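You operate a simulated robot arm through the tools that you are given. There is no shell and no other tool. Be economical: measure what you need, move in short steps, check, and stop when the job is done.

Carry out the task below with a simulated two-armed robot. There is one attempt and no reset: what you move stays moved.

Task
Take the middle bright ring on the top of the step plate and put it away on the top of the ring bench. Put the green-band ring on the top of the wash bench away on the top of the ring bench. Take the grey brush and leave it on top of the green holder. Put one of the green tins from the counter of the stock rack on the green cover. Fetch the brown small box from the counter of the stock rack and set it on the top of the assembly bench. Fetch the large bright ring from the top of the step plate and set it on the top of the wash bench. Take the step cloth and put it on top of the white filter. Put one of the small dark rings from the top of the packing table on the top of the workbench. Take the red-banded sleeve and put it on the top of the steel table. Turn the heat knob to 70 degrees. Put the blue-banded sleeve on the top of the wash bench away on the top of the packing table. Put the outer ring labelled "47 mm" from the top of the cooling bench on the top of the packing table. Take the rusty ring and leave it on the upper shelf of the crate rack. The order is free. Set down upright: green tin.
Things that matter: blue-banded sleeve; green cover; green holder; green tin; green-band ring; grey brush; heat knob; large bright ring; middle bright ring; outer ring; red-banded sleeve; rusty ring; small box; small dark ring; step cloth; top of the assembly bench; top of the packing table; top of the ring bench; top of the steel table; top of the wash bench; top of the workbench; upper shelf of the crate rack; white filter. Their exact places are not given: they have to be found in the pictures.

Only the result counts: the job must be done as asked and must still hold three seconds after the hand-in. Knocking over, shifting, dropping, spilling or breaking anything else fails it. Lids that push on must go on centred and level and be pressed home; caps that screw on are set level and turned clockwise until they are tight. Flat cloth is picked up by pressing the open fingertips on it (5 to 10 N) and closing them slowly along it; thin cloth reads only 2 to 8 mm in the jaws.

Robot
Two 6-joint arms with two-finger grippers on one trunk, on a base that drives. Base frame: it is fixed to the floor where the robot stands at the start and does not move with it; the origin is under the middle of the robot, x ahead of it, y to its left, z up. Lengths are in cm, angles in rad, forces in N, time in s.
The left shoulder is at the start at [3, 17.8, 83.8], the right one opposite. With the tool pointing down near the work surface each hand reaches from about 58 to 74 cm from the robot's upright axis, wherever it stands, measured 20 degrees to its own side. Places, roughly: blue-banded sleeve [250, -200, 100]; green cover [-550, -125, 75]; green holder (6x6x3 cm) [300, -190, 90]; green tin [-550, -150, 100]; green-band ring (6x6x3 cm) [300, -170, 90]; grey brush (5x5x12 cm) [250, -180, 90]; heat knob [50, -420, 90]; large bright ring (6x6x3 cm) [60, 30, 50]; middle bright ring (6x6x3 cm) [50, 20, 50]; outer ring [450, -275, 75]; red-banded sleeve [-50, -250, 100]; rusty ring (6x6x3 cm) [-280, -430, 90]; small box [-550, -250, 75]; small dark ring (5x5x2 cm) [-20, -240, 90]; small dark ring (5x5x3 cm) [50, -220, 90]; step cloth (11x7x3 cm) [60, 10, 50]; top of the assembly bench [-390, 80, 90]; top of the packing table [0, -240, 80]; top of the ring bench [-80, 100, 70]; top of the steel table (20x15 cm) [-160, 82, 86]; top of the wash bench [270, -170, 90]; top of the workbench [200, -440, 90]; upper shelf of the crate rack [-300, -270, 160]; white filter (19x13x4 cm) [160, 110, 80]. Payload 2.54 kg a hand.
Tool frame (each hand has its own): the origin (TCP) lies between the finger pads and is the grasp point; the fingertips stand 3 cm ahead of it; z points along the fingers, y is the line along which they close. The gripper opens to 11.6 cm. The gripper's body begins 9.5 cm behind the TCP.
Orientation is that of the tool frame in the base frame, as a unit quaternion [x, y, z, w]. With the fingers straight down and closing along the base's y, the tool's x points along the base's -x, its y along +y and its z along -z.

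Tools
- The arms move only by the tool servo_tool. It takes "left_targets", "right_targets" or both (then of equal length, played together; a hand with none holds still); each is a list of rows, each a list of 7 numbers: the opening, from 0 (shut) to 1 (fully open), then the shift along the tool's x, y, z in cm, then the turn, a rotation vector about the tool's x, y, z in degrees. In form: [[claw, tx, ty, tz, ax, ay, az], ...]. A call has 1 to 12 rows; each row is the pose to reach, as a shift and turn from the pose commanded when the call began, along the tool's axes at that moment. Rows are played at 5 a second. More than 5 cm and 0.15 rad between two rows, or a gripper value outside its range, and nothing of the call is played. A pose out of reach is approached as far as the arm can. The call stops where the force on the tool passes 40 N (or 10 N more than at its start, if that is more) or the arm is blocked; 0.2 s more then pass. Each finger travels about 15.3 cm/s and halts on what it meets, pressing with about 22 N; the grip force reading is that of the motor and also rises with nothing between the fingers. The clock runs only during rows and for 0.2 s after the last one: add rows that repeat a pose to give the fingers time. It gives the time, the measured TCP pose, the force on the tool (base axes), the opening and the grip force at its end, in the units of the frame above (readings bear some noise), with the torque about the TCP (base axes, N m) and any sound that the robot's microphone picked up, and new pictures: "pictures" is both (left out), scene, wrist or none (wrist: the cameras of the hands that moved).
- Cameras (640 x 400 px; columns grow to the right, rows downward): "scene" is now at [-0.81, 5.67, 154.04]; the picture's right is [0.94, -0.33, -0.00], its down [-0.30, -0.85, -0.43] and it looks along [0.14, 0.41, -0.90] (base axes); focal length 256 px, centre (320, 200). "left" rides on the left gripper at [6.9, 1.5, -12.2] in its tool frame; the picture's right is [-0.21, 0.98, 0.00], its down [-0.83, -0.18, -0.53] and it looks along [-0.52, -0.11, 0.85] (tool axes); focal length 251 px, centre (320, 200). "right" rides on the right gripper at [6.9, -1.5, -12.2] in its tool frame; the picture's right is [0.21, 0.98, 0.00], its down [-0.83, 0.18, -0.53] and it looks along [-0.52, 0.11, 0.85] (tool axes); focal length 251 px, centre (320, 200).
- raise_lower(by): slides the trunk up (or, below 0, down) by that many cm; the arms and the scene camera ride with it, the base frame stays. It gives what a move gives, with no picture.
- roll_base(legs): drives the robot by 1 to 6 legs, each [ahead, left, turn to the left] in cm, cm and rad, along the robot's own axes; the way and the turn of a leg run together, so that a leg with both is an arc; at most 150 cm and 3.142 rad a leg. The arms and the cameras ride along, it lands a little off, and it stops where it bumps. It gives what a move gives, and a new picture of the scene camera.
- head_to(pan, tilt): turns the head with the scene camera to pan (to the left, within 2.496 rad either way) and tilt (down, from -0.506 to 1.204), counted from straight ahead of the robot. It gives what a move gives, and a new picture of the scene camera.
- measure_at(camera, pixels): for up to 12 pixels [column, row] of the newest picture of that camera ("zoom" is the newest enlarged one), the place [x, y, z] in the base frame of the surface seen there, good to about 0.2 cm. The clock stands still meanwhile.
- inspect(camera, box): a new picture of the part [left, top, right, bottom] of that camera's present view, enlarged. The clock stands still meanwhile.
- finish_job(): hands the job in; it is judged then, once.

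Work in short steps. Measure before you move; look again where a grasp or a placing could have gone wrong, and mend it. You have 385 turns and 360 pictures in all, those below and enlarged ones among them. Open the grippers and draw the arms clear of the work before you hand the job in, unless the task says otherwise.

The tools are called after "Emit:" as a command line: name --argument value ..., lists and objects as JSON in quotes. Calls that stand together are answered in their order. servo_tool: Moves the arms, as the interface text tells. Its arguments: {"type":"object","properties":{"left_targets":{"type":"array","items":{"type":"array","items":{"type":"number"}}},"right_targets":{"type":"array","items":{"type":"array","items":{"type":"number"}}},"pictures":{"type":"string","enum":["both","scene","wrist","none"]}},"required":[]} The other tools are called the same way: raise_lower (by) slides the trunk up or down; roll_base (legs) drives the base; head_to (pan, tilt) turns the head that bears the scene camera; measure_at (camera, pixels) gives the place of the surface under pixels of a picture; inspect (camera, box) takes an enlarged picture of a part of a camera's view; finish_job () hands the job in.

At the start:

```text
t: 0.0
left_position: [30.5, 43.06, 99.13]
left_ee_rot: [0.0, 1.0, 0.001, -0.001]
left_ft_force: [0.3, 0.0, -1.0]
left_torque: [0.04, -0.01, 0.01]
left_opening: 11.59
left_grip_force: 0.1
right_position: [42.79, 3.93, 97.18]
right_ee_rot: [0.0, 1.0, -0.001, 0.0]
right_ft_force: [0.5, -1.0, -0.2]
right_torque: [0.01, -0.02, -0.02]
right_opening: 11.6
right_grip_force: 0.1
trunk travel left (down, up): [-5.0, 49.0]
robot x, y, heading: [0.1, -0.08, 0.001]
head pan, tilt: [1.232, 1.126]
```

scene: 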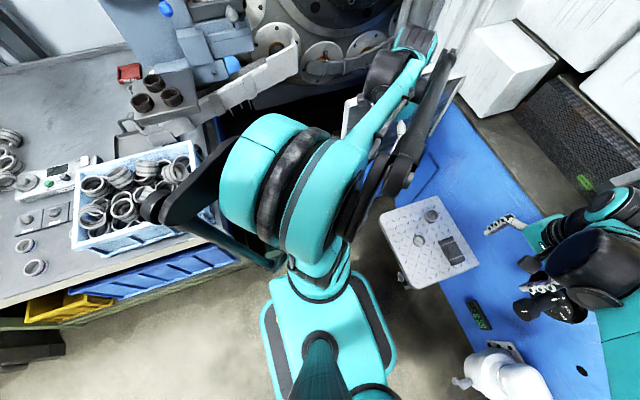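
right: 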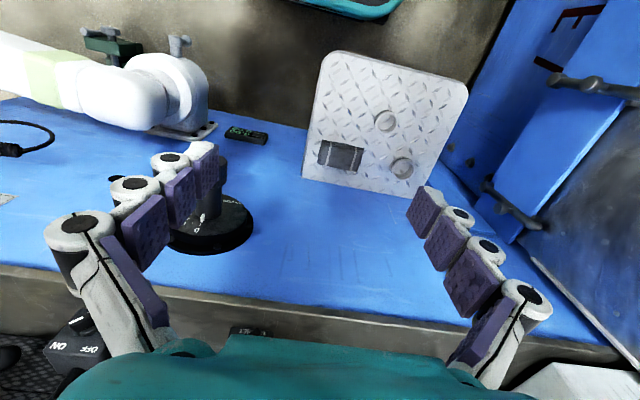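
left: 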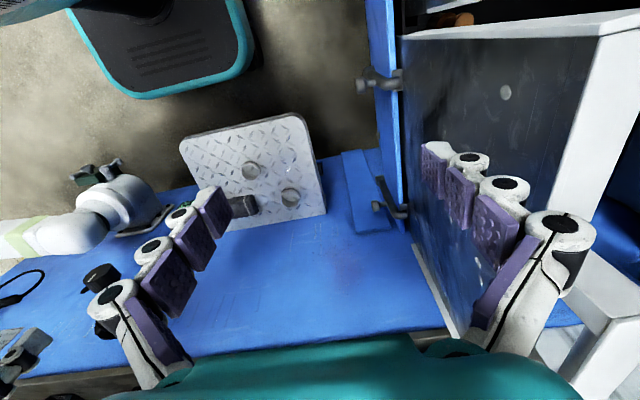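

The step plate shows two rings near scene (431,216) and (419,240) and a dark cloth at (452,250). I measure them and enlarge.

Emit:
inspect --camera "scene" --box '[370, 180, 500, 300]'

Emit:
measure_at --camera "scene" --pixels '[[431, 216], [419, 240], [452, 250], [400, 260], [440, 200], [150, 200], [30, 200], [440, 305]]'

Emit:
measure_at --camera "right" --pixels '[[386, 121], [402, 168], [340, 155], [325, 60], [460, 90], [305, 175], [405, 193]]'

```text
3.33 times, centred on (435, 240) of scene
```

zoom: 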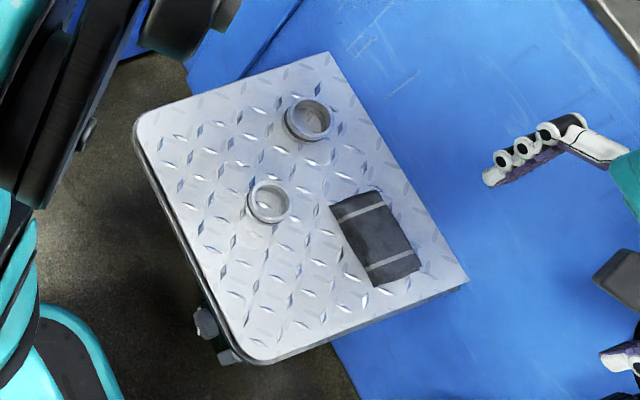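

```text
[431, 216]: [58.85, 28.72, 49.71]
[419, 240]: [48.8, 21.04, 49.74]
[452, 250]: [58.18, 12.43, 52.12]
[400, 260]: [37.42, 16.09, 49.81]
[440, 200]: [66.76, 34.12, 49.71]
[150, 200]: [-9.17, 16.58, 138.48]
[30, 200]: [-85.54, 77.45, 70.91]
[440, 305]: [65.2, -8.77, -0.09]
```

```text
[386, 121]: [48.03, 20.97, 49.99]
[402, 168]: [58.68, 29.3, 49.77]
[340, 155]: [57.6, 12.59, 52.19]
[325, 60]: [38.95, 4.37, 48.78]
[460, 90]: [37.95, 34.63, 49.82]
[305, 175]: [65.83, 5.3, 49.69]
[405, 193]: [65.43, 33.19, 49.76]
```

Plate top is at z≈49.7: ring near (49,21), ring near (58.8,28.9), cloth at (58,12.5). I survey the room with the head before moving.

Emit:
head_to --pan 0 --tilt 0.35

Emit:
head_to --pan -1.2 --tilt 0.35

Emit:
head_to --pan -2.4 --tilt 0.35

Emit:
head_to --pan 2.4 --tilt 0.5

Emit:
head_to --pan 1.2 --tilt 0.5

```text
t: 1.4
left_position: [30.54, 43.03, 98.98]
left_ee_rot: [0.0, 1.0, 0.001, 0.0]
left_ft_force: [0.2, 0.0, 0.0]
left_torque: [0.0, 0.01, 0.0]
left_opening: 11.59
left_grip_force: 0.0
right_position: [42.72, 3.99, 97.19]
right_ee_rot: [0.001, 1.0, 0.0, 0.001]
right_ft_force: [0.4, -0.2, -0.3]
right_torque: [0.03, -0.01, 0.01]
right_opening: 11.6
right_grip_force: 0.0
trunk travel left (down, up): [-5.0, 49.0]
robot x, y, heading: [-0.04, 0.08, -0.003]
head pan, tilt: [0.0, 0.351]
```

scene: 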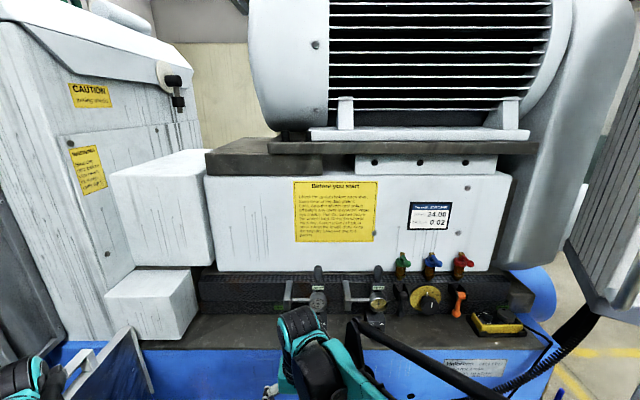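

```text
t: 2.8
left_position: [30.54, 42.96, 98.98]
left_ee_rot: [0.0, 1.0, 0.001, 0.0]
left_ft_force: [0.0, -0.2, 0.2]
left_torque: [0.0, -0.06, 0.0]
left_opening: 11.61
left_grip_force: 0.0
right_position: [42.75, 3.98, 97.16]
right_ee_rot: [0.001, 1.0, 0.0, -0.001]
right_ft_force: [0.2, -0.1, 0.3]
right_torque: [0.0, 0.0, 0.03]
right_opening: 11.59
right_grip_force: 0.1
trunk travel left (down, up): [-5.0, 49.0]
robot x, y, heading: [-0.19, -0.05, 0.003]
head pan, tilt: [-1.201, 0.351]
```

scene: 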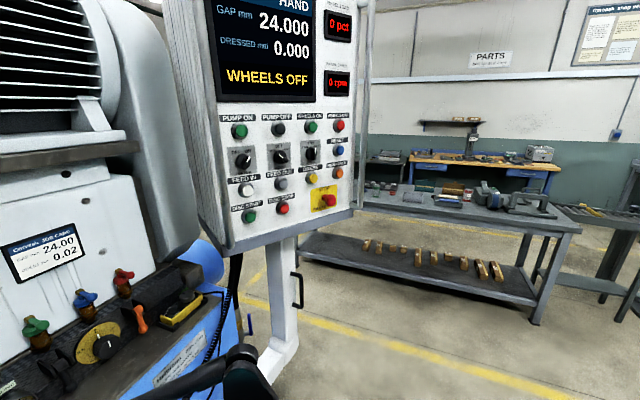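

```text
t: 4.2
left_position: [30.59, 42.99, 98.97]
left_ee_rot: [-0.001, 1.0, 0.001, 0.0]
left_ft_force: [-0.2, 0.0, 0.2]
left_torque: [-0.03, 0.03, -0.02]
left_opening: 11.61
left_grip_force: 0.1
right_position: [42.71, 4.01, 97.22]
right_ee_rot: [0.001, 1.0, 0.0, 0.0]
right_ft_force: [-0.5, 0.3, -1.2]
right_torque: [0.02, 0.03, 0.02]
right_opening: 11.59
right_grip_force: 0.1
trunk travel left (down, up): [-5.0, 49.0]
robot x, y, heading: [0.01, -0.3, -0.001]
head pan, tilt: [-2.4, 0.351]
```

scene: 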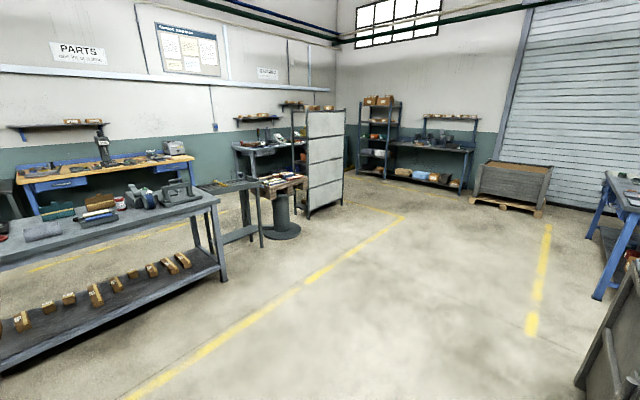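

```text
t: 8.0
left_position: [30.53, 42.99, 99.0]
left_ee_rot: [0.0, 1.0, 0.0, -0.001]
left_ft_force: [0.6, 0.3, -0.1]
left_torque: [0.0, 0.01, -0.01]
left_opening: 11.59
left_grip_force: 0.0
right_position: [42.75, 3.97, 97.21]
right_ee_rot: [0.0, 1.0, 0.0, 0.0]
right_ft_force: [1.3, -0.2, -0.5]
right_torque: [-0.01, 0.0, 0.02]
right_opening: 11.6
right_grip_force: 0.0
trunk travel left (down, up): [-5.0, 49.0]
robot x, y, heading: [0.17, 0.23, 0.002]
head pan, tilt: [2.4, 0.499]
```

scene: 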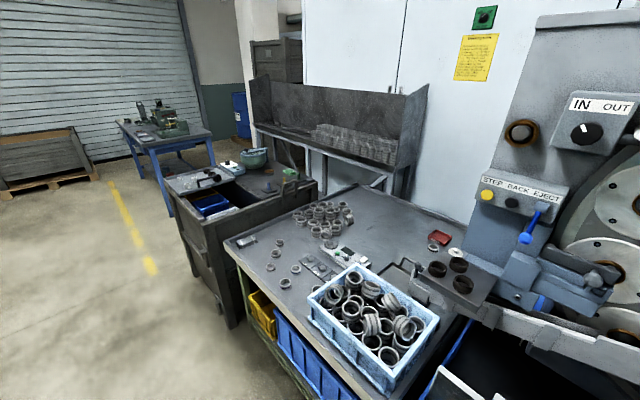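

```text
t: 9.4
left_position: [30.47, 43.08, 98.83]
left_ee_rot: [0.0, 1.0, 0.001, 0.0]
left_ft_force: [-1.2, -0.3, 0.2]
left_torque: [-0.01, 0.01, 0.03]
left_opening: 11.58
left_grip_force: 0.1
right_position: [42.78, 4.12, 97.32]
right_ee_rot: [0.0, 1.0, 0.0, 0.001]
right_ft_force: [0.6, 0.4, 0.7]
right_torque: [0.02, 0.03, -0.01]
right_opening: 11.62
right_grip_force: 0.1
trunk travel left (down, up): [-5.0, 49.0]
robot x, y, heading: [0.08, -0.12, 0.0]
head pan, tilt: [1.201, 0.499]
```

scene: 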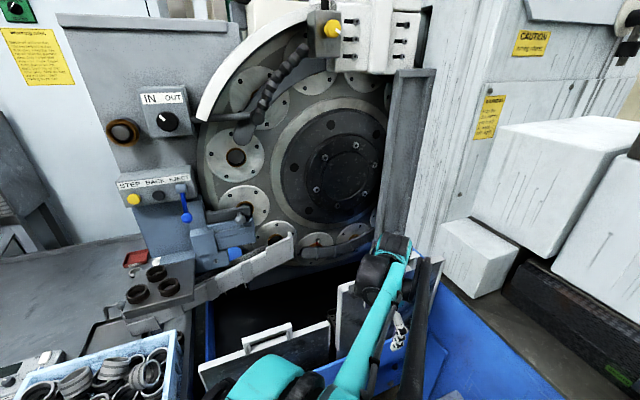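

The room is understood: ring bench to the left-rear, packing table to the right-rear, wash bench beyond the panel. I back off 12 cm for the left arm reach to the nearer ring and look at ring rims for size.

Emit:
roll_base --legs '[[-12, 0, 0]]'

Emit:
inspect --camera "left" --box '[160, 100, 340, 230]'

```text
t: 10.7
left_position: [18.07, 43.02, 98.97]
left_ee_rot: [-0.002, 1.0, 0.0, 0.001]
left_ft_force: [-0.6, -0.1, -0.3]
left_torque: [0.01, -0.05, 0.0]
left_opening: 11.6
left_grip_force: 0.1
right_position: [30.48, 4.18, 97.26]
right_ee_rot: [-0.004, 1.0, 0.0, 0.001]
right_ft_force: [-0.3, 0.7, 0.7]
right_torque: [0.01, -0.06, -0.01]
right_opening: 11.6
right_grip_force: 0.0
trunk travel left (down, up): [-5.0, 49.0]
robot x, y, heading: [-12.4, -0.18, 0.006]
head pan, tilt: [1.201, 0.499]
```

scene: 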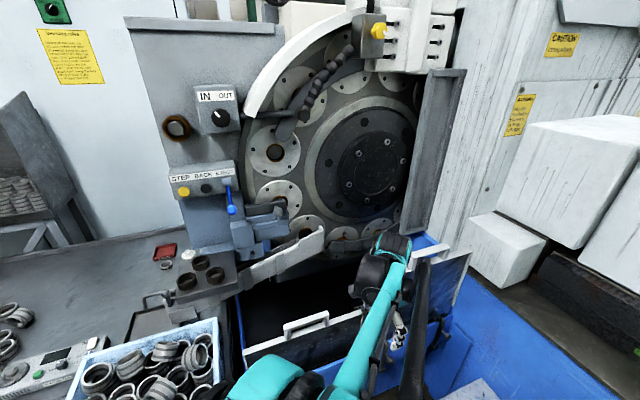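

```text
3.08 times, centred on (250, 165) of left
```

zoom: 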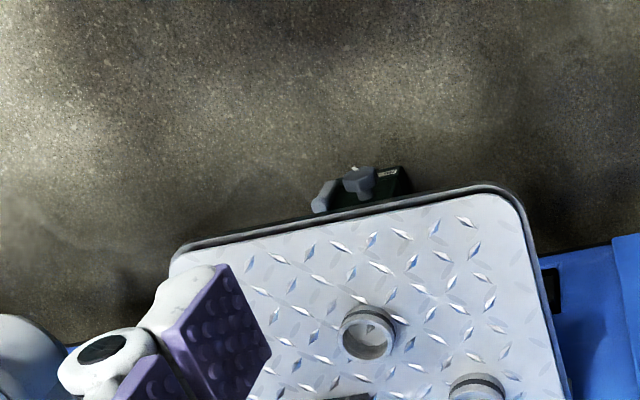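

The ring shows in the zoom at (368,333); I measure its rim while planning the hand move above it.

Emit:
measure_at --camera "zoom" --pixels '[[344, 333], [391, 330], [368, 311], [368, 353], [366, 332], [456, 390], [502, 388], [480, 378]]'

Emit:
servo_tool --left_targets '[[1, -5, 0, 0, 0, 0, 0], [1, -10, -4, 0, 0, 0, 0], [1, -14, -7, 2, 0, 0, 0], [1, -18, -10, 4, 0, 0, 0], [1, -22, -14, 6, 0, 0, 0], [1, -26, -18, 8, 0, 0, 0], [1, -29, -21, 10, 0, 0, 0], [1, -30.5, -22, 14, 0, 0, 0], [1, -30.5, -22, 18, 0, 0, 0], [1, -30.5, -22, 22, 0, 0, 0]]' --right_targets '[[1, 0, -3, 0, 0, 0, 0], [1, 0, -6, 0, 0, 0, 0], [1, 0, -9, 0, 0, 0, 0], [1, 0, -12, 0, 0, 0, 0], [1, 0, -15, 0, 0, 0, 0], [1, 0, -18, 0, 0, 0, 0], [1, 0, -20, 0, 0, 0, 0], [1, 0, -20, 0, 0, 0, 0], [1, 0, -20, 0, 0, 0, 0], [1, 0, -20, 0, 0, 0, 0]]' --pictures "wrist"

```text
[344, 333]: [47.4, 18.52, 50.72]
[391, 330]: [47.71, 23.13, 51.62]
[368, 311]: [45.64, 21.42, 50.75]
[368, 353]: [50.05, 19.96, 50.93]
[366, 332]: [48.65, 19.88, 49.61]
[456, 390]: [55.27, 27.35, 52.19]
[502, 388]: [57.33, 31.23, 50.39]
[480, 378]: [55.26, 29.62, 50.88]
```

```text
refused: row 2 steps farther than a row can; nothing moved
```

Middle ring: centre about (48.1,20.9), top ~51.7, diameter ~5. I move the left hand over it with smaller rows.

Emit:
servo_tool --left_targets '[[1, -3, -2.2, 0, 0, 0, 0], [1, -6, -4.4, 0, 0, 0, 0], [1, -9, -6.6, 2, 0, 0, 0], [1, -12, -8.8, 4, 0, 0, 0], [1, -15, -11, 6, 0, 0, 0], [1, -18, -13.2, 8, 0, 0, 0], [1, -21, -15.4, 10, 0, 0, 0], [1, -24, -17.6, 12, 0, 0, 0], [1, -27, -19.8, 14, 0, 0, 0], [1, -30, -22, 16, 0, 0, 0], [1, -30, -22, 20, 0, 0, 0], [1, -30, -22, 24, 0, 0, 0]]' --right_targets '[[1, 0, -3, 0, 0, 0, 0], [1, 0, -6, 0, 0, 0, 0], [1, 0, -9, 0, 0, 0, 0], [1, 0, -12, 0, 0, 0, 0], [1, 0, -15, 0, 0, 0, 0], [1, 0, -18, 0, 0, 0, 0], [1, 0, -20, 0, 0, 0, 0], [1, 0, -20, 0, 0, 0, 0], [1, 0, -20, 0, 0, 0, 0], [1, 0, -20, 0, 0, 0, 0], [1, 0, -20, 0, 0, 0, 0], [1, 0, -20, 0, 0, 0, 0]]' --pictures "wrist"

```text
t: 13.3
left_position: [48.33, 21.39, 75.07]
left_ee_rot: [-0.002, 1.0, 0.0, 0.0]
left_ft_force: [0.0, 0.0, -0.1]
left_torque: [0.02, 0.05, 0.02]
left_opening: 11.57
left_grip_force: 0.0
right_position: [30.62, -16.06, 97.26]
right_ee_rot: [-0.001, 1.0, 0.0, 0.0]
right_ft_force: [0.1, 0.0, 0.1]
right_torque: [0.01, 0.03, 0.02]
right_opening: 11.59
right_grip_force: 0.0
trunk travel left (down, up): [-5.0, 49.0]
robot x, y, heading: [-12.41, 0.11, 0.01]
head pan, tilt: [1.201, 0.499]
```

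right: 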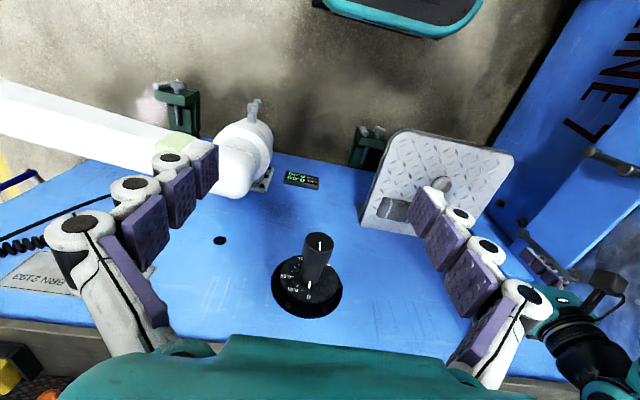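
left: 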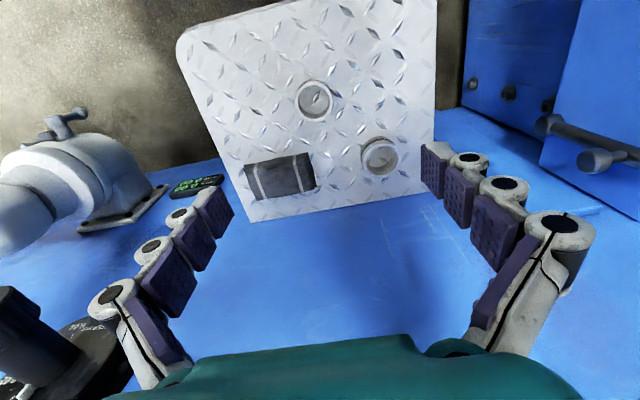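

The rings appear in the left picture at (315,98) and (381,155), the cloth at (280,175); I measure accurately.

Emit:
measure_at --camera "left" --pixels '[[301, 97], [330, 95], [314, 81], [317, 112], [364, 157], [397, 153], [378, 138], [382, 172], [245, 165], [310, 155], [258, 200], [314, 188]]'

```text
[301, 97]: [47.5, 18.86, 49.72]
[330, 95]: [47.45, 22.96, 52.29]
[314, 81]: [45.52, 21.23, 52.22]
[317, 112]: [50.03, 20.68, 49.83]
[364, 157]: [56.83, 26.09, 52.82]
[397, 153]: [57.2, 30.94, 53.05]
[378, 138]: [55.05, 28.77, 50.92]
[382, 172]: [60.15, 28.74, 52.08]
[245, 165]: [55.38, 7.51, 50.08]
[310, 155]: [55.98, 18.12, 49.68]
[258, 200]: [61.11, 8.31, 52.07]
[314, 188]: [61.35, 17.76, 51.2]
```

Ring centre (47.9,20.8), top 52.2. I descend so the fingertips stop 0.5 cm above the plate, close, and lift a bit.

Emit:
servo_tool --left_targets '[[1, 0.2, -0.3, 5, 0, 0, 0], [1, 0.4, -0.6, 10, 0, 0, 0], [1, 0.4, -0.6, 14, 0, 0, 0], [1, 0.4, -0.6, 18, 0, 0, 0], [1, 0.4, -0.6, 20.5, 0, 0, 0], [1, 0.4, -0.6, 21.9, 0, 0, 0], [0.6, 0.4, -0.6, 21.9, 0, 0, 0], [0.2, 0.4, -0.6, 21.9, 0, 0, 0], [0.2, 0.4, -0.6, 21.9, 0, 0, 0], [0.2, 0.4, -0.6, 21.9, 0, 0, 0]]' --pictures "wrist"

```text
refused: row 1 steps farther than a row can; nothing moved
```

Slightly over the 5 cm step; I repeat with smaller rows.

Emit:
servo_tool --left_targets '[[1, 0.2, -0.3, 4.5, 0, 0, 0], [1, 0.4, -0.6, 9, 0, 0, 0], [1, 0.4, -0.6, 13.5, 0, 0, 0], [1, 0.4, -0.6, 18, 0, 0, 0], [1, 0.4, -0.6, 20.5, 0, 0, 0], [1, 0.4, -0.6, 21.9, 0, 0, 0], [1, 0.4, -0.6, 21.9, 0, 0, 0], [0.6, 0.4, -0.6, 21.9, 0, 0, 0], [0.2, 0.4, -0.6, 21.9, 0, 0, 0], [0.2, 0.4, -0.6, 21.9, 0, 0, 0], [0.2, 0.4, -0.6, 21.9, 0, 0, 0]]' --pictures "wrist"

```text
t: 15.7
left_position: [47.89, 20.79, 53.11]
left_ee_rot: [-0.003, 1.0, 0.0, 0.0]
left_ft_force: [0.1, -0.5, -0.2]
left_torque: [0.0, 0.0, 0.02]
left_opening: 5.1
left_grip_force: 21.9
right_position: [30.54, -16.1, 97.26]
right_ee_rot: [-0.003, 1.0, 0.0, 0.001]
right_ft_force: [0.1, -0.1, 0.1]
right_torque: [0.01, -0.01, 0.0]
right_opening: 11.6
right_grip_force: 0.1
trunk travel left (down, up): [-5.0, 49.0]
robot x, y, heading: [-12.04, -0.22, 0.005]
head pan, tilt: [1.201, 0.499]
```

left: 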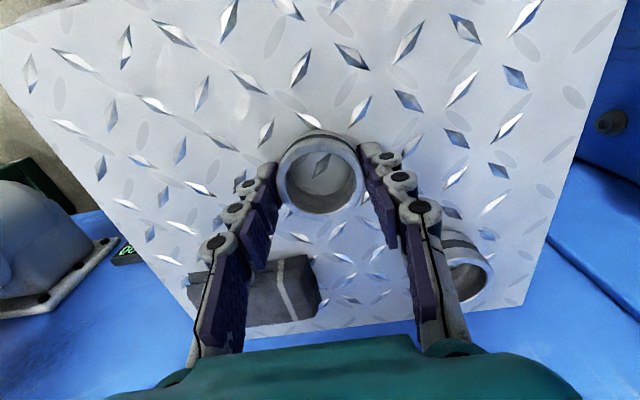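

The ring is gripped (5.1 cm). I lift it and retract the left hand closer.

Emit:
servo_tool --left_targets '[[0.2, 0, 0, -4.5, 0, 0, 0], [0.2, 0, 0, -9, 0, 0, 0], [0.2, 0, 0, -13.5, 0, 0, 0], [0.2, 0, 0, -18, 0, 0, 0], [0.2, 0, 0, -22, 0, 0, 0], [0.2, 3, 0, -26, 0, 0, 0], [0.2, 6, 0, -30, 0, 0, 0], [0.2, 9, 1, -33, 0, 0, 0], [0.2, 12, 2, -36, 0, 0, 0], [0.2, 15, 4, -38, 0, 0, 0], [0.2, 18, 6, -39, 0, 0, 0], [0.2, 18, 6, -39, 0, 0, 0]]' --pictures "wrist"

Emit:
roll_base --legs '[[5, -5, 0.5]]'

```text
t: 18.3
left_position: [29.84, 26.6, 91.93]
left_ee_rot: [-0.003, 1.0, 0.001, 0.0]
left_ft_force: [0.4, 0.5, 0.4]
left_torque: [-0.01, 0.0, 0.02]
left_opening: 2.32
left_grip_force: 0.1
right_position: [30.51, -16.13, 97.22]
right_ee_rot: [-0.002, 1.0, 0.001, 0.0]
right_ft_force: [-0.6, -0.5, 0.6]
right_torque: [0.01, 0.01, 0.0]
right_opening: 11.62
right_grip_force: 0.0
trunk travel left (down, up): [-5.0, 49.0]
robot x, y, heading: [-12.48, -0.3, -0.001]
head pan, tilt: [1.201, 0.499]
```

left: 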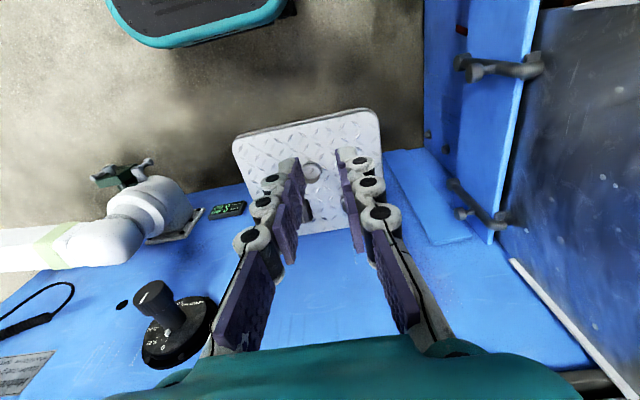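

```text
t: 20.1
left_position: [18.21, 39.87, 91.78]
left_ee_rot: [-0.249, 0.969, 0.001, 0.0]
left_ft_force: [0.9, -0.7, 0.9]
left_torque: [0.0, 0.01, -0.02]
left_opening: 2.34
left_grip_force: 0.1
right_position: [39.15, 2.61, 97.26]
right_ee_rot: [-0.249, 0.969, 0.001, 0.0]
right_ft_force: [0.5, -0.6, -0.9]
right_torque: [-0.01, 0.01, 0.02]
right_opening: 11.59
right_grip_force: 0.1
trunk travel left (down, up): [-5.0, 49.0]
robot x, y, heading: [-5.7, -3.8, 0.504]
head pan, tilt: [1.201, 0.499]
```

scene: 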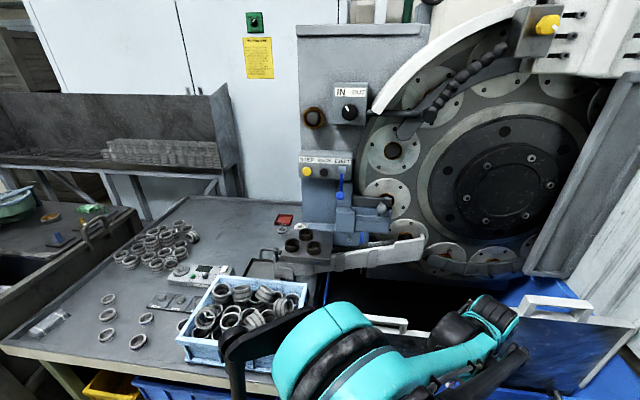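

The left opening reads 2.32, so the ring slipped out; in the last left view it still sat near (312,172) on the plate. I point the head at the plate to see where it is.

Emit:
head_to --pan -0.1 --tilt 1.1

```text
t: 21.6
left_position: [18.17, 39.73, 91.9]
left_ee_rot: [-0.248, 0.969, 0.001, 0.0]
left_ft_force: [0.8, -0.3, -0.8]
left_torque: [0.02, 0.05, -0.02]
left_opening: 2.33
left_grip_force: 0.1
right_position: [39.11, 2.68, 97.34]
right_ee_rot: [-0.249, 0.969, 0.0, 0.0]
right_ft_force: [0.5, 0.3, -0.1]
right_torque: [0.0, -0.05, 0.03]
right_opening: 11.58
right_grip_force: 0.0
trunk travel left (down, up): [-5.0, 49.0]
robot x, y, heading: [-5.92, -3.63, 0.503]
head pan, tilt: [-0.099, 1.1]
```

scene: 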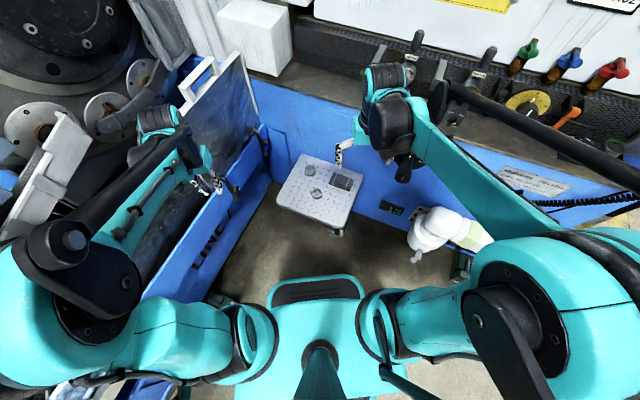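

Both rings still sit on the plate (scene (315,193), (309,170)), so the ring merely slid out. First I take the cloth with the right hand: move over (58.3,12.9) while turning the fingers to close along x.

Emit:
servo_tool --right_targets '[[1, -2, 0, 2, 0, 0, -7.5], [1, -4, 0, 4, 0, 0, -15], [1, -6, 0, 6, 0, 0, -22.5], [1, -8, 0, 8, 0, 0, -30], [1, -10, 0, 10, 0, 0, -37.5], [1, -12, 0, 12, 0, 0, -45], [1, -14, 0, 14, 0, 0, -52.5], [1, -16, 0, 17, 0, 0, -61], [1, -18, -0.1, 20, 0, 0, -61], [1, -20, -0.2, 23, 0, 0, -61], [1, -21.8, -0.2, 26, 0, 0, -61], [1, -21.8, -0.2, 27, 0, 0, -61]]' --pictures "wrist"

```text
t: 24.2
left_position: [18.17, 39.79, 91.85]
left_ee_rot: [-0.249, 0.969, 0.001, 0.0]
left_ft_force: [0.0, 0.6, 0.4]
left_torque: [-0.02, 0.0, -0.01]
left_opening: 2.32
left_grip_force: 0.0
right_position: [58.55, 12.97, 70.49]
right_ee_rot: [-0.706, 0.708, 0.0, 0.001]
right_ft_force: [-0.4, 0.3, 0.5]
right_torque: [-0.03, -0.02, -0.01]
right_opening: 11.58
right_grip_force: 0.0
trunk travel left (down, up): [-5.0, 49.0]
robot x, y, heading: [-6.13, -3.79, 0.503]
head pan, tilt: [-0.099, 1.1]
```

right: 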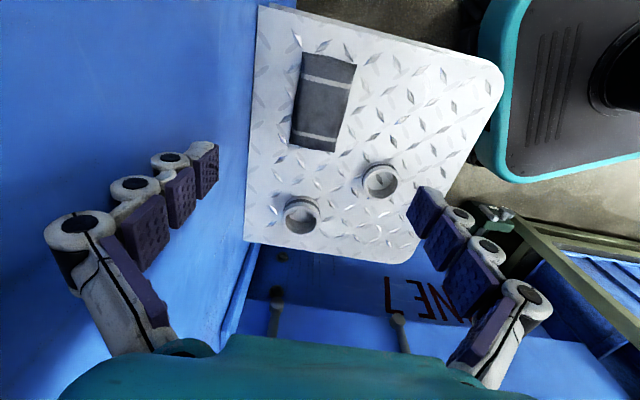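

The cloth is at right-picture (325,100). I measure its corners and the ring rims.

Emit:
measure_at --camera "right" --pixels '[[306, 53], [355, 62], [337, 150], [292, 142], [323, 103], [381, 165], [363, 182], [399, 180], [381, 200], [284, 218], [321, 217], [250, 225]]'

```text
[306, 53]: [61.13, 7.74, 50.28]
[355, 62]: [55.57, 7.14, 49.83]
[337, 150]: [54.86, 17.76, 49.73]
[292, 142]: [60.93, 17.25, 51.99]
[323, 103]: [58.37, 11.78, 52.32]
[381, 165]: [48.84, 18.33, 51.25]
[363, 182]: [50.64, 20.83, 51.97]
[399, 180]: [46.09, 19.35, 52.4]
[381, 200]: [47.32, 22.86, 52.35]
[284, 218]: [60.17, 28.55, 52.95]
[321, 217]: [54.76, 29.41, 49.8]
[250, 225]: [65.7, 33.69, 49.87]
```

Cloth centre (58.2,12.4), 5.8 cm wide in x. I lower the right hand around it and close fully.

Emit:
servo_tool --right_targets '[[1, 0.57, 0.35, 4.5, 0, 0, 0], [1, 0.57, 0.35, 9, 0, 0, 0], [1, 0.57, 0.35, 13, 0, 0, 0], [1, 0.57, 0.35, 16, 0, 0, 0], [1, 0.57, 0.35, 17.6, 0, 0, 0], [1, 0.57, 0.35, 17.6, 0, 0, 0], [0.6, 0.57, 0.35, 17.6, 0, 0, 0], [0.3, 0.57, 0.35, 17.6, 0, 0, 0], [0, 0.57, 0.35, 17.6, 0, 0, 0], [0, 0.57, 0.35, 17.6, 0, 0, 0], [0, 0.57, 0.35, 15, 0, 0, 0], [0, 0.57, 0.35, 11, 0, 0, 0]]' --pictures "wrist"

```text
t: 26.8
left_position: [18.04, 39.72, 91.99]
left_ee_rot: [-0.249, 0.969, 0.001, -0.001]
left_ft_force: [0.3, -0.2, 1.3]
left_torque: [0.02, 0.01, 0.0]
left_opening: 2.31
left_grip_force: 0.2
right_position: [58.13, 12.36, 59.14]
right_ee_rot: [-0.706, 0.709, 0.0, 0.0]
right_ft_force: [1.0, -0.6, 0.3]
right_torque: [-0.01, 0.01, 0.02]
right_opening: 6.38
right_grip_force: 21.7
trunk travel left (down, up): [-5.0, 49.0]
robot x, y, heading: [-6.33, -3.57, 0.506]
head pan, tilt: [-0.099, 1.1]
```

right: 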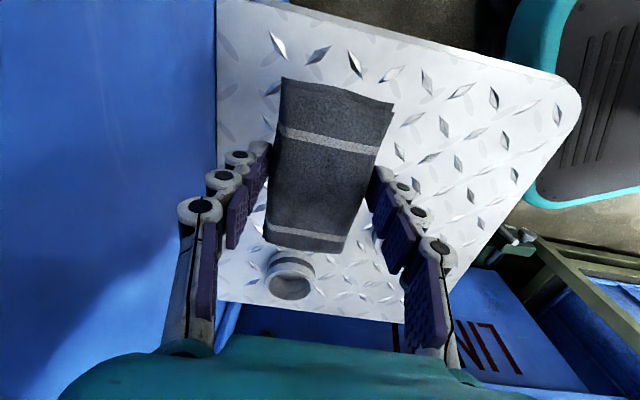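

Cloth gripped and lifted (6.38 cm). I raise it and draw the right hand back and outward.

Emit:
servo_tool --right_targets '[[0, 0, 0, -4.5, 0, 0, 0], [0, 0, 0, -9, 0, 0, 0], [0, 0, 0, -13, 0, 0, 0], [0, 3, 1, -16, 0, 0, 0], [0, 6, 2, -19, 0, 0, 0], [0, 9, 3, -22, 0, 0, 0], [0, 12, 4, -25, 0, 0, 0], [0, 15, 6, -28, 0, 0, 0], [0, 17.8, 7.3, -31, 0, 0, 0]]' --left_targets '[[1, 0, 0, 0, 0, 0, 0], [1, -3, -3, 0, 0, 0, 0], [1, -6, -6, 0, 0, 0, 0], [1, -9, -9, 2, 0, 0, 0], [1, -12, -12, 4, 0, 0, 0], [1, -15, -15, 6, 0, 0, 0], [1, -17, -18, 8, 0, 0, 0], [1, -17, -21, 10, 0, 0, 0], [1, -17, -24, 12, 0, 0, 0]]' --pictures "wrist"

```text
t: 28.8
left_position: [44.19, 27.14, 79.96]
left_ee_rot: [-0.25, 0.968, 0.002, 0.0]
left_ft_force: [-0.5, 0.0, -0.4]
left_torque: [0.0, 0.01, -0.03]
left_opening: 11.6
left_grip_force: 0.0
right_position: [50.5, -5.15, 90.4]
right_ee_rot: [-0.706, 0.708, 0.001, 0.001]
right_ft_force: [-0.4, -0.3, -0.3]
right_torque: [0.03, 0.02, -0.01]
right_opening: 6.4
right_grip_force: 22.4
trunk travel left (down, up): [-5.0, 49.0]
robot x, y, heading: [-6.1, -3.71, 0.501]
head pan, tilt: [-0.099, 1.1]
```

right: 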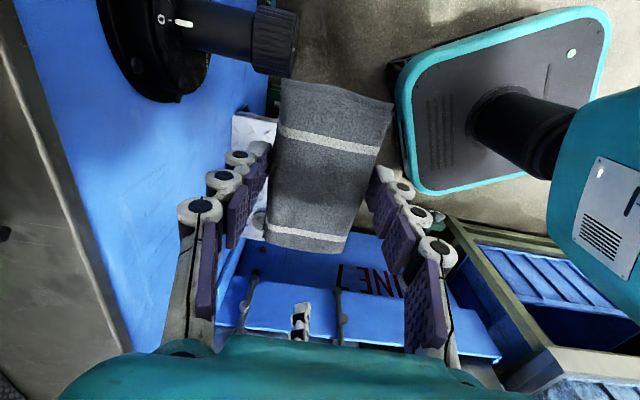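
left: 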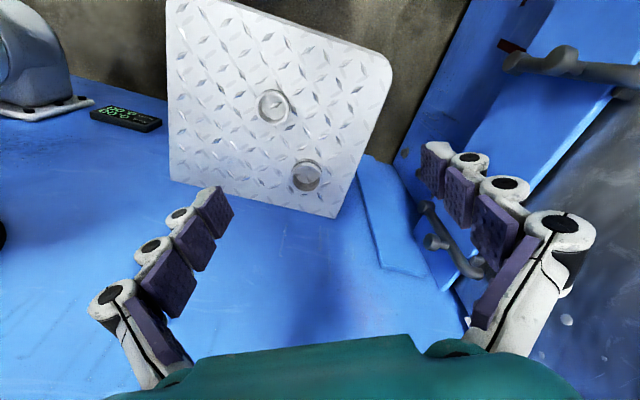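

The ring is in the left view at (273,105). I measure its rim points for the final approach.

Emit:
measure_at --camera "left" --pixels '[[260, 106], [287, 104], [272, 90], [275, 121], [257, 108], [290, 108]]'

```text
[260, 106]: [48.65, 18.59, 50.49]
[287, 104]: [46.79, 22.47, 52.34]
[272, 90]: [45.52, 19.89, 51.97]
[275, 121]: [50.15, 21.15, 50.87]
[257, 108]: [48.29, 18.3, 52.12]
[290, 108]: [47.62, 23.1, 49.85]
```

Centre (47.9,20.6). I move the left hand over it, descend with tips ~0.2 cm off the plate, close fully and lift 3 cm.

Emit:
servo_tool --left_targets '[[1, 0, -3, 3.5, 0, 0, 0], [1, 0, -6, 7, 0, 0, 0], [1, -0.1, -7.5, 11, 0, 0, 0], [1, -0.1, -7.5, 15.5, 0, 0, 0], [1, -0.1, -7.5, 20, 0, 0, 0], [1, -0.1, -7.5, 24, 0, 0, 0], [1, -0.1, -7.5, 27, 0, 0, 0], [1, -0.1, -7.5, 27, 0, 0, 0], [0.4, -0.1, -7.5, 27, 0, 0, 0], [0, -0.1, -7.5, 27, 0, 0, 0], [0, -0.1, -7.5, 27, 0, 0, 0], [0, -0.1, -7.5, 27, 0, 0, 0]]' --pictures "none"

Emit:
servo_tool --left_targets '[[0, 0, 0, -1, 0, 0, 0], [0, 0, 0, -2, 0, 0, 0], [0, 0, 0, -3, 0, 0, 0], [0, 0, 0, -5, 0, 0, 0]]' --pictures "wrist"

```text
t: 31.0
left_position: [48.18, 20.67, 52.98]
left_ee_rot: [-0.249, 0.969, 0.001, 0.001]
left_ft_force: [-4.5, -0.8, 25.7]
left_torque: [-0.21, 0.16, -0.04]
left_opening: 5.11
left_grip_force: 21.6
right_position: [50.33, -5.07, 90.67]
right_ee_rot: [-0.706, 0.708, -0.001, 0.001]
right_ft_force: [-0.3, -0.2, 0.3]
right_torque: [0.0, -0.01, -0.01]
right_opening: 6.37
right_grip_force: 22.0
trunk travel left (down, up): [-5.0, 49.0]
robot x, y, heading: [-6.36, -3.74, 0.501]
head pan, tilt: [-0.099, 1.1]
stopped in row 11 (left hand): the force on the tool passed its limit at 43 N (the readings are from after the stop); the commanded pose is now the measured one
```

```text
t: 32.0
left_position: [48.13, 20.54, 57.83]
left_ee_rot: [-0.249, 0.969, 0.001, 0.001]
left_ft_force: [0.2, -0.7, -0.6]
left_torque: [-0.01, 0.03, 0.01]
left_opening: 5.07
left_grip_force: 21.9
right_position: [50.6, -5.08, 90.35]
right_ee_rot: [-0.706, 0.708, 0.0, 0.0]
right_ft_force: [0.4, 0.2, -0.6]
right_torque: [0.01, 0.0, -0.01]
right_opening: 6.36
right_grip_force: 21.9
trunk travel left (down, up): [-5.0, 49.0]
robot x, y, heading: [-6.25, -3.47, 0.503]
head pan, tilt: [-0.099, 1.1]
```

left: 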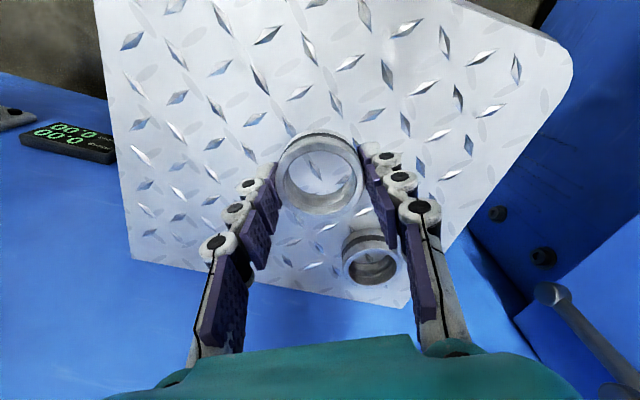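

The ring is held at 5.07 and clear of the plate. I lift slowly and retract, then back the base away.

Emit:
servo_tool --left_targets '[[0, 0, 0, -3, 0, 0, 0], [0, 0, 0, -6, 0, 0, 0], [0, 0, 0, -9, 0, 0, 0], [0, 0, 1, -12, 0, 0, 0], [0, 2, 3, -15, 0, 0, 0], [0, 4, 5, -18, 0, 0, 0], [0, 6, 7, -21, 0, 0, 0], [0, 8, 9, -24, 0, 0, 0], [0, 11, 12, -26, 0, 0, 0], [0, 14, 15, -28, 0, 0, 0], [0, 17, 17, -30, 0, 0, 0], [0, 20, 18, -32, 0, 0, 0]]' --pictures "none"

Emit:
roll_base --legs '[[-40, 0, 0], [0, 0, 1.068]]'

Emit:
head_to --pan 0.3 --tilt 0.8

```text
t: 34.6
left_position: [21.71, 26.58, 89.82]
left_ee_rot: [-0.249, 0.968, 0.001, 0.002]
left_ft_force: [-0.2, 0.0, -0.5]
left_torque: [0.01, -0.04, 0.01]
left_opening: 5.08
left_grip_force: 22.1
right_position: [50.4, -5.08, 90.49]
right_ee_rot: [-0.706, 0.708, 0.0, 0.0]
right_ft_force: [-1.4, 0.7, -0.1]
right_torque: [0.01, -0.02, -0.01]
right_opening: 6.36
right_grip_force: 22.2
trunk travel left (down, up): [-5.0, 49.0]
robot x, y, heading: [-6.44, -3.44, 0.503]
head pan, tilt: [-0.099, 1.1]
```

```text
t: 39.8
left_position: [-54.11, 16.22, 89.8]
left_ee_rot: [-0.7, 0.715, 0.001, 0.0]
left_ft_force: [0.0, 0.0, -1.6]
left_torque: [-0.01, 0.01, 0.0]
left_opening: 5.07
left_grip_force: 22.1
right_position: [-12.35, 25.18, 90.38]
right_ee_rot: [0.966, -0.26, 0.0, 0.0]
right_ft_force: [-0.1, 0.2, -0.5]
right_torque: [0.01, 0.02, -0.02]
right_opening: 6.36
right_grip_force: 21.3
trunk travel left (down, up): [-5.0, 49.0]
robot x, y, heading: [-41.87, -22.5, 1.547]
head pan, tilt: [-0.099, 1.1]
```

scene: 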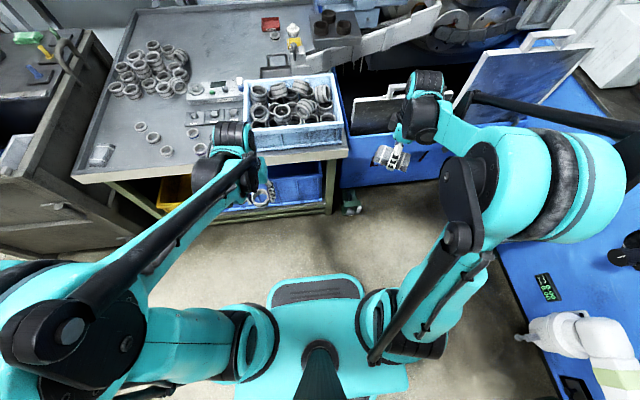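

```text
t: 40.7
left_position: [-54.12, 16.2, 89.68]
left_ee_rot: [-0.7, 0.714, 0.001, 0.0]
left_ft_force: [0.4, 0.2, -1.0]
left_torque: [0.02, 0.0, 0.01]
left_opening: 5.08
left_grip_force: 21.7
right_position: [-12.28, 25.23, 90.4]
right_ee_rot: [0.965, -0.261, 0.0, 0.0]
right_ft_force: [0.2, -0.9, -1.6]
right_torque: [0.0, -0.01, 0.01]
right_opening: 6.37
right_grip_force: 21.9
trunk travel left (down, up): [-5.0, 49.0]
robot x, y, heading: [-41.93, -23.04, 1.548]
head pan, tilt: [0.3, 0.799]
```

scene: 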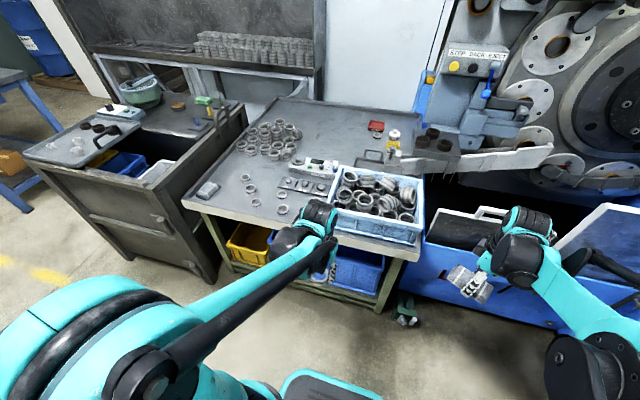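

The ring bench top is visible with free space near (225,180). I measure the edge, candidate spot and the neighbouring cabinet.

Emit:
measure_at --camera "scene" --pixels '[[225, 178], [236, 202], [188, 200], [265, 221], [340, 238], [247, 178], [205, 190], [280, 208], [230, 160], [170, 145], [215, 112], [320, 120]]'

Emit:
inspect --camera "scene" --box '[20, 60, 340, 260]'

```text
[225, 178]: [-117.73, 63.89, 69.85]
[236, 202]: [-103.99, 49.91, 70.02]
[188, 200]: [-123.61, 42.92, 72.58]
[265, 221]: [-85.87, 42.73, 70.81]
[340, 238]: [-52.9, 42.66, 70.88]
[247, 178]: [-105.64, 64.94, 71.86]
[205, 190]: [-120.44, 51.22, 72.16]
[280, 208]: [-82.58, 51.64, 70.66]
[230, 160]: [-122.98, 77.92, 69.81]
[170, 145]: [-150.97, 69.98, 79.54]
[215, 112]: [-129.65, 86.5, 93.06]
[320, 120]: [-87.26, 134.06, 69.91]
```

```text
2.00 times, centred on (180, 160) of scene
```

zoom: 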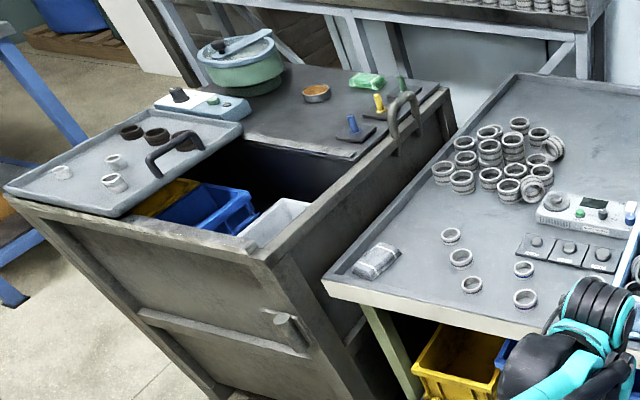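

I choose (-117,67) on the bench (z≈70). I raise the trunk 10 cm for clearance over the blue tray, then drive in front of the bench.

Emit:
raise_lower --by 10

Emit:
roll_base --legs '[[10, 46, 0.02], [16, 0, 0]]'

```text
t: 42.0
left_position: [-54.01, 16.16, 99.69]
left_ee_rot: [-0.7, 0.715, 0.0, 0.0]
left_ft_force: [0.5, -0.9, -0.9]
left_torque: [0.0, 0.0, 0.01]
left_opening: 5.14
left_grip_force: 21.8
right_position: [-12.36, 25.14, 100.46]
right_ee_rot: [0.966, -0.26, 0.0, 0.0]
right_ft_force: [0.6, -0.9, -0.3]
right_torque: [-0.03, -0.02, -0.02]
right_opening: 6.38
right_grip_force: 22.5
trunk travel left (down, up): [-15.0, 39.0]
robot x, y, heading: [-41.81, -22.99, 1.551]
head pan, tilt: [0.3, 0.799]
```

```text
t: 45.9
left_position: [-102.44, 41.56, 99.67]
left_ee_rot: [0.712, -0.702, 0.0, 0.0]
left_ft_force: [0.1, 0.6, -1.2]
left_torque: [-0.06, -0.02, 0.02]
left_opening: 5.12
left_grip_force: 21.8
right_position: [-61.14, 52.17, 100.28]
right_ee_rot: [0.97, -0.245, 0.0, 0.0]
right_ft_force: [1.0, 0.7, -0.7]
right_torque: [-0.06, -0.03, -0.03]
right_opening: 6.4
right_grip_force: 21.7
trunk travel left (down, up): [-15.0, 39.0]
robot x, y, heading: [-89.02, 2.32, 1.586]
head pan, tilt: [0.3, 0.799]
```

scene: 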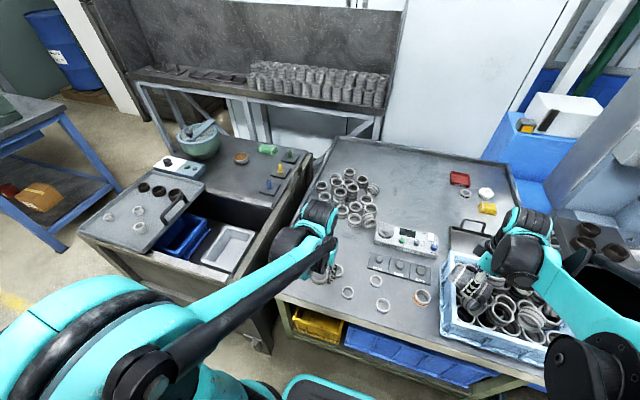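

Left hand at (-102.4,41.6,99.7). I move it over (-117,67) down to z≈80 and look.

Emit:
servo_tool --left_targets '[[0, -4, 2, 0, 0, 0, 0], [0, -8, 4, 0, 0, 0, 0], [0, -12, 6, 0, 0, 0, 0], [0, -16, 8, 2, 0, 0, 0], [0, -20, 10, 4, 0, 0, 0], [0, -23.5, 12.5, 6, 0, 0, 0], [0, -25.6, 14.2, 9, 0, 0, 0], [0, -25.6, 14.2, 13, 0, 0, 0], [0, -25.6, 14.2, 17, 0, 0, 0]]' --pictures "wrist"

```text
t: 47.9
left_position: [-117.42, 66.91, 82.59]
left_ee_rot: [0.712, -0.702, -0.001, -0.001]
left_ft_force: [1.0, 0.5, -2.2]
left_torque: [-0.02, -0.02, 0.03]
left_opening: 5.12
left_grip_force: 22.0
right_position: [-61.12, 51.92, 100.49]
right_ee_rot: [0.97, -0.244, 0.001, 0.001]
right_ft_force: [0.0, -0.3, -0.5]
right_torque: [-0.03, -0.04, 0.0]
right_opening: 6.37
right_grip_force: 21.9
trunk travel left (down, up): [-15.0, 39.0]
robot x, y, heading: [-88.72, 2.29, 1.583]
head pan, tilt: [0.3, 0.799]
```

left: 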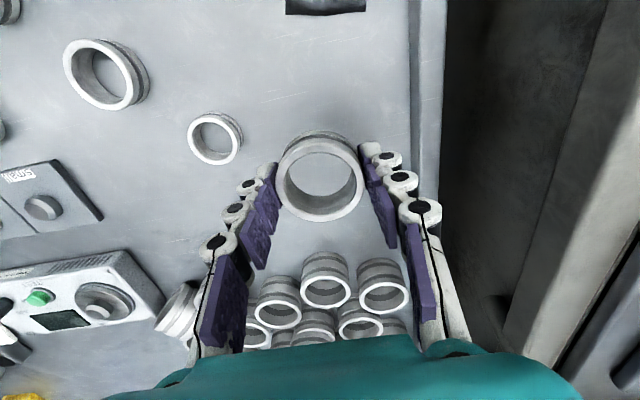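

I check the surroundings of the landing spot.

Emit:
measure_at --camera "left" --pixels '[[413, 100], [325, 265], [380, 265], [278, 290], [215, 138], [240, 120], [320, 180], [320, 120]]'

```text
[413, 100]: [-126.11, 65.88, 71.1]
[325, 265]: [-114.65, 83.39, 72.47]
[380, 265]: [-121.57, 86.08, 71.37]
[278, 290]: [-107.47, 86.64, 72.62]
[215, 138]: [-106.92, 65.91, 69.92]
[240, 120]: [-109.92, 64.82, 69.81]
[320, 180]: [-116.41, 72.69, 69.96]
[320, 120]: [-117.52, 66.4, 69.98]
```

Clear all around. I lower to z≈73.3 and open to 7.5 cm, then rise.

Emit:
servo_tool --left_targets '[[0, 0, 0, 4, 0, 0, 0], [0, 0, 0, 8, 0, 0, 0], [0, 0, 0, 9.2, 0, 0, 0], [0, 0, 0, 9.4, 0, 0, 0], [0.55, 0, 0, 9.4, 0, 0, 0], [0.65, 0, 0, 9.4, 0, 0, 0], [0.65, 0, 0, 7, 0, 0, 0], [0.65, 0, 0, 3, 0, 0, 0], [0.65, 0, 0, -1, 0, 0, 0], [0.65, 0, 0, -5, 0, 0, 0], [0.65, 2, -2, -9, 0, 0, 0], [0.65, 5, -4, -12, 0, 0, 0]]' --pictures "wrist"

```text
t: 50.5
left_position: [-113.22, 62.38, 94.67]
left_ee_rot: [0.712, -0.702, -0.001, 0.0]
left_ft_force: [0.7, -0.8, 0.9]
left_torque: [0.02, 0.02, 0.02]
left_opening: 7.58
left_grip_force: 0.1
right_position: [-61.16, 51.82, 100.5]
right_ee_rot: [0.97, -0.244, 0.0, 0.001]
right_ft_force: [-0.8, -0.8, -0.2]
right_torque: [0.02, -0.02, -0.01]
right_opening: 6.38
right_grip_force: 21.7
trunk travel left (down, up): [-15.0, 39.0]
robot x, y, heading: [-88.98, 2.63, 1.584]
head pan, tilt: [0.3, 0.799]
```

left: 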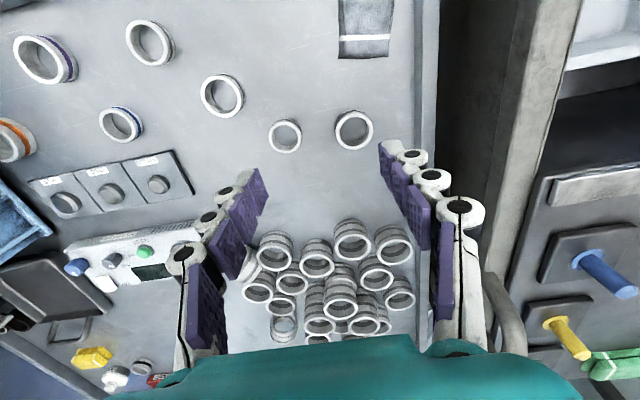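

The ring stands on the bench at (353,130). I retract the left hand, back off, turn to heading 0 and return to the plate.

Emit:
servo_tool --left_targets '[[0.65, 4, -1, -2, 0, 0, 0], [0.8, 8, -2, -4, 0, 0, 0], [1, 12, -4, -4, 0, 0, 0], [1, 16, -6, -4, 0, 0, 0], [1, 20, -8, -4, 0, 0, 0]]' --pictures "none"

Emit:
roll_base --legs '[[-26, 0, 0], [0, 0, -1.584], [80, 0, 0], [0, 25, 0]]'

Emit:
raise_lower --by -12

```text
t: 51.7
left_position: [-105.04, 42.03, 98.72]
left_ee_rot: [0.712, -0.702, 0.0, 0.0]
left_ft_force: [0.3, -1.1, -0.2]
left_torque: [0.04, 0.04, 0.0]
left_opening: 11.56
left_grip_force: 0.1
right_position: [-61.17, 51.89, 100.53]
right_ee_rot: [0.97, -0.244, 0.0, 0.0]
right_ft_force: [0.8, 0.1, -1.3]
right_torque: [0.01, 0.0, -0.02]
right_opening: 6.4
right_grip_force: 22.4
trunk travel left (down, up): [-15.0, 39.0]
robot x, y, heading: [-89.1, 2.41, 1.588]
head pan, tilt: [0.3, 0.799]
```

```text
t: 62.7
left_position: [31.57, 20.28, 98.59]
left_ee_rot: [-0.003, 1.0, 0.0, 0.0]
left_ft_force: [0.6, 0.8, 0.0]
left_torque: [-0.06, 0.01, 0.01]
left_opening: 11.59
left_grip_force: 0.0
right_position: [40.63, -23.66, 100.44]
right_ee_rot: [-0.509, 0.861, 0.0, -0.001]
right_ft_force: [1.0, -1.1, -0.2]
right_torque: [-0.08, -0.02, 0.0]
right_opening: 6.37
right_grip_force: 21.6
trunk travel left (down, up): [-15.0, 39.0]
robot x, y, heading: [-7.92, 4.56, 0.004]
head pan, tilt: [0.3, 0.799]
```

scene: 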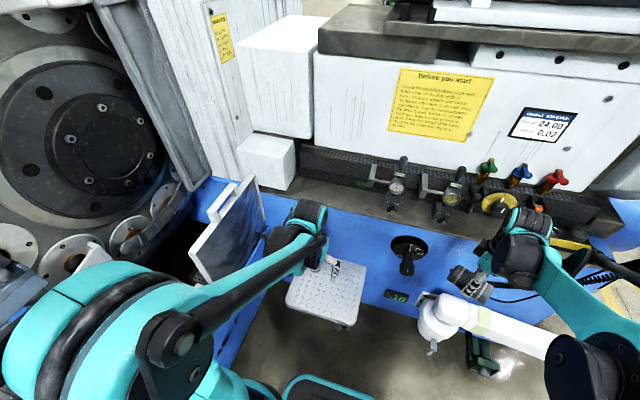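

```text
t: 64.2
left_position: [31.53, 20.24, 86.64]
left_ee_rot: [-0.002, 1.0, 0.001, 0.001]
left_ft_force: [0.2, -0.2, 0.0]
left_torque: [0.03, 0.01, 0.03]
left_opening: 11.58
left_grip_force: 0.1
right_position: [40.62, -23.75, 88.42]
right_ee_rot: [-0.509, 0.861, 0.0, 0.001]
right_ft_force: [-0.3, -0.1, -0.2]
right_torque: [-0.04, 0.01, 0.0]
right_opening: 6.41
right_grip_force: 21.9
trunk travel left (down, up): [-3.0, 51.0]
robot x, y, heading: [-8.3, 4.5, 0.002]
head pan, tilt: [0.3, 0.799]
```

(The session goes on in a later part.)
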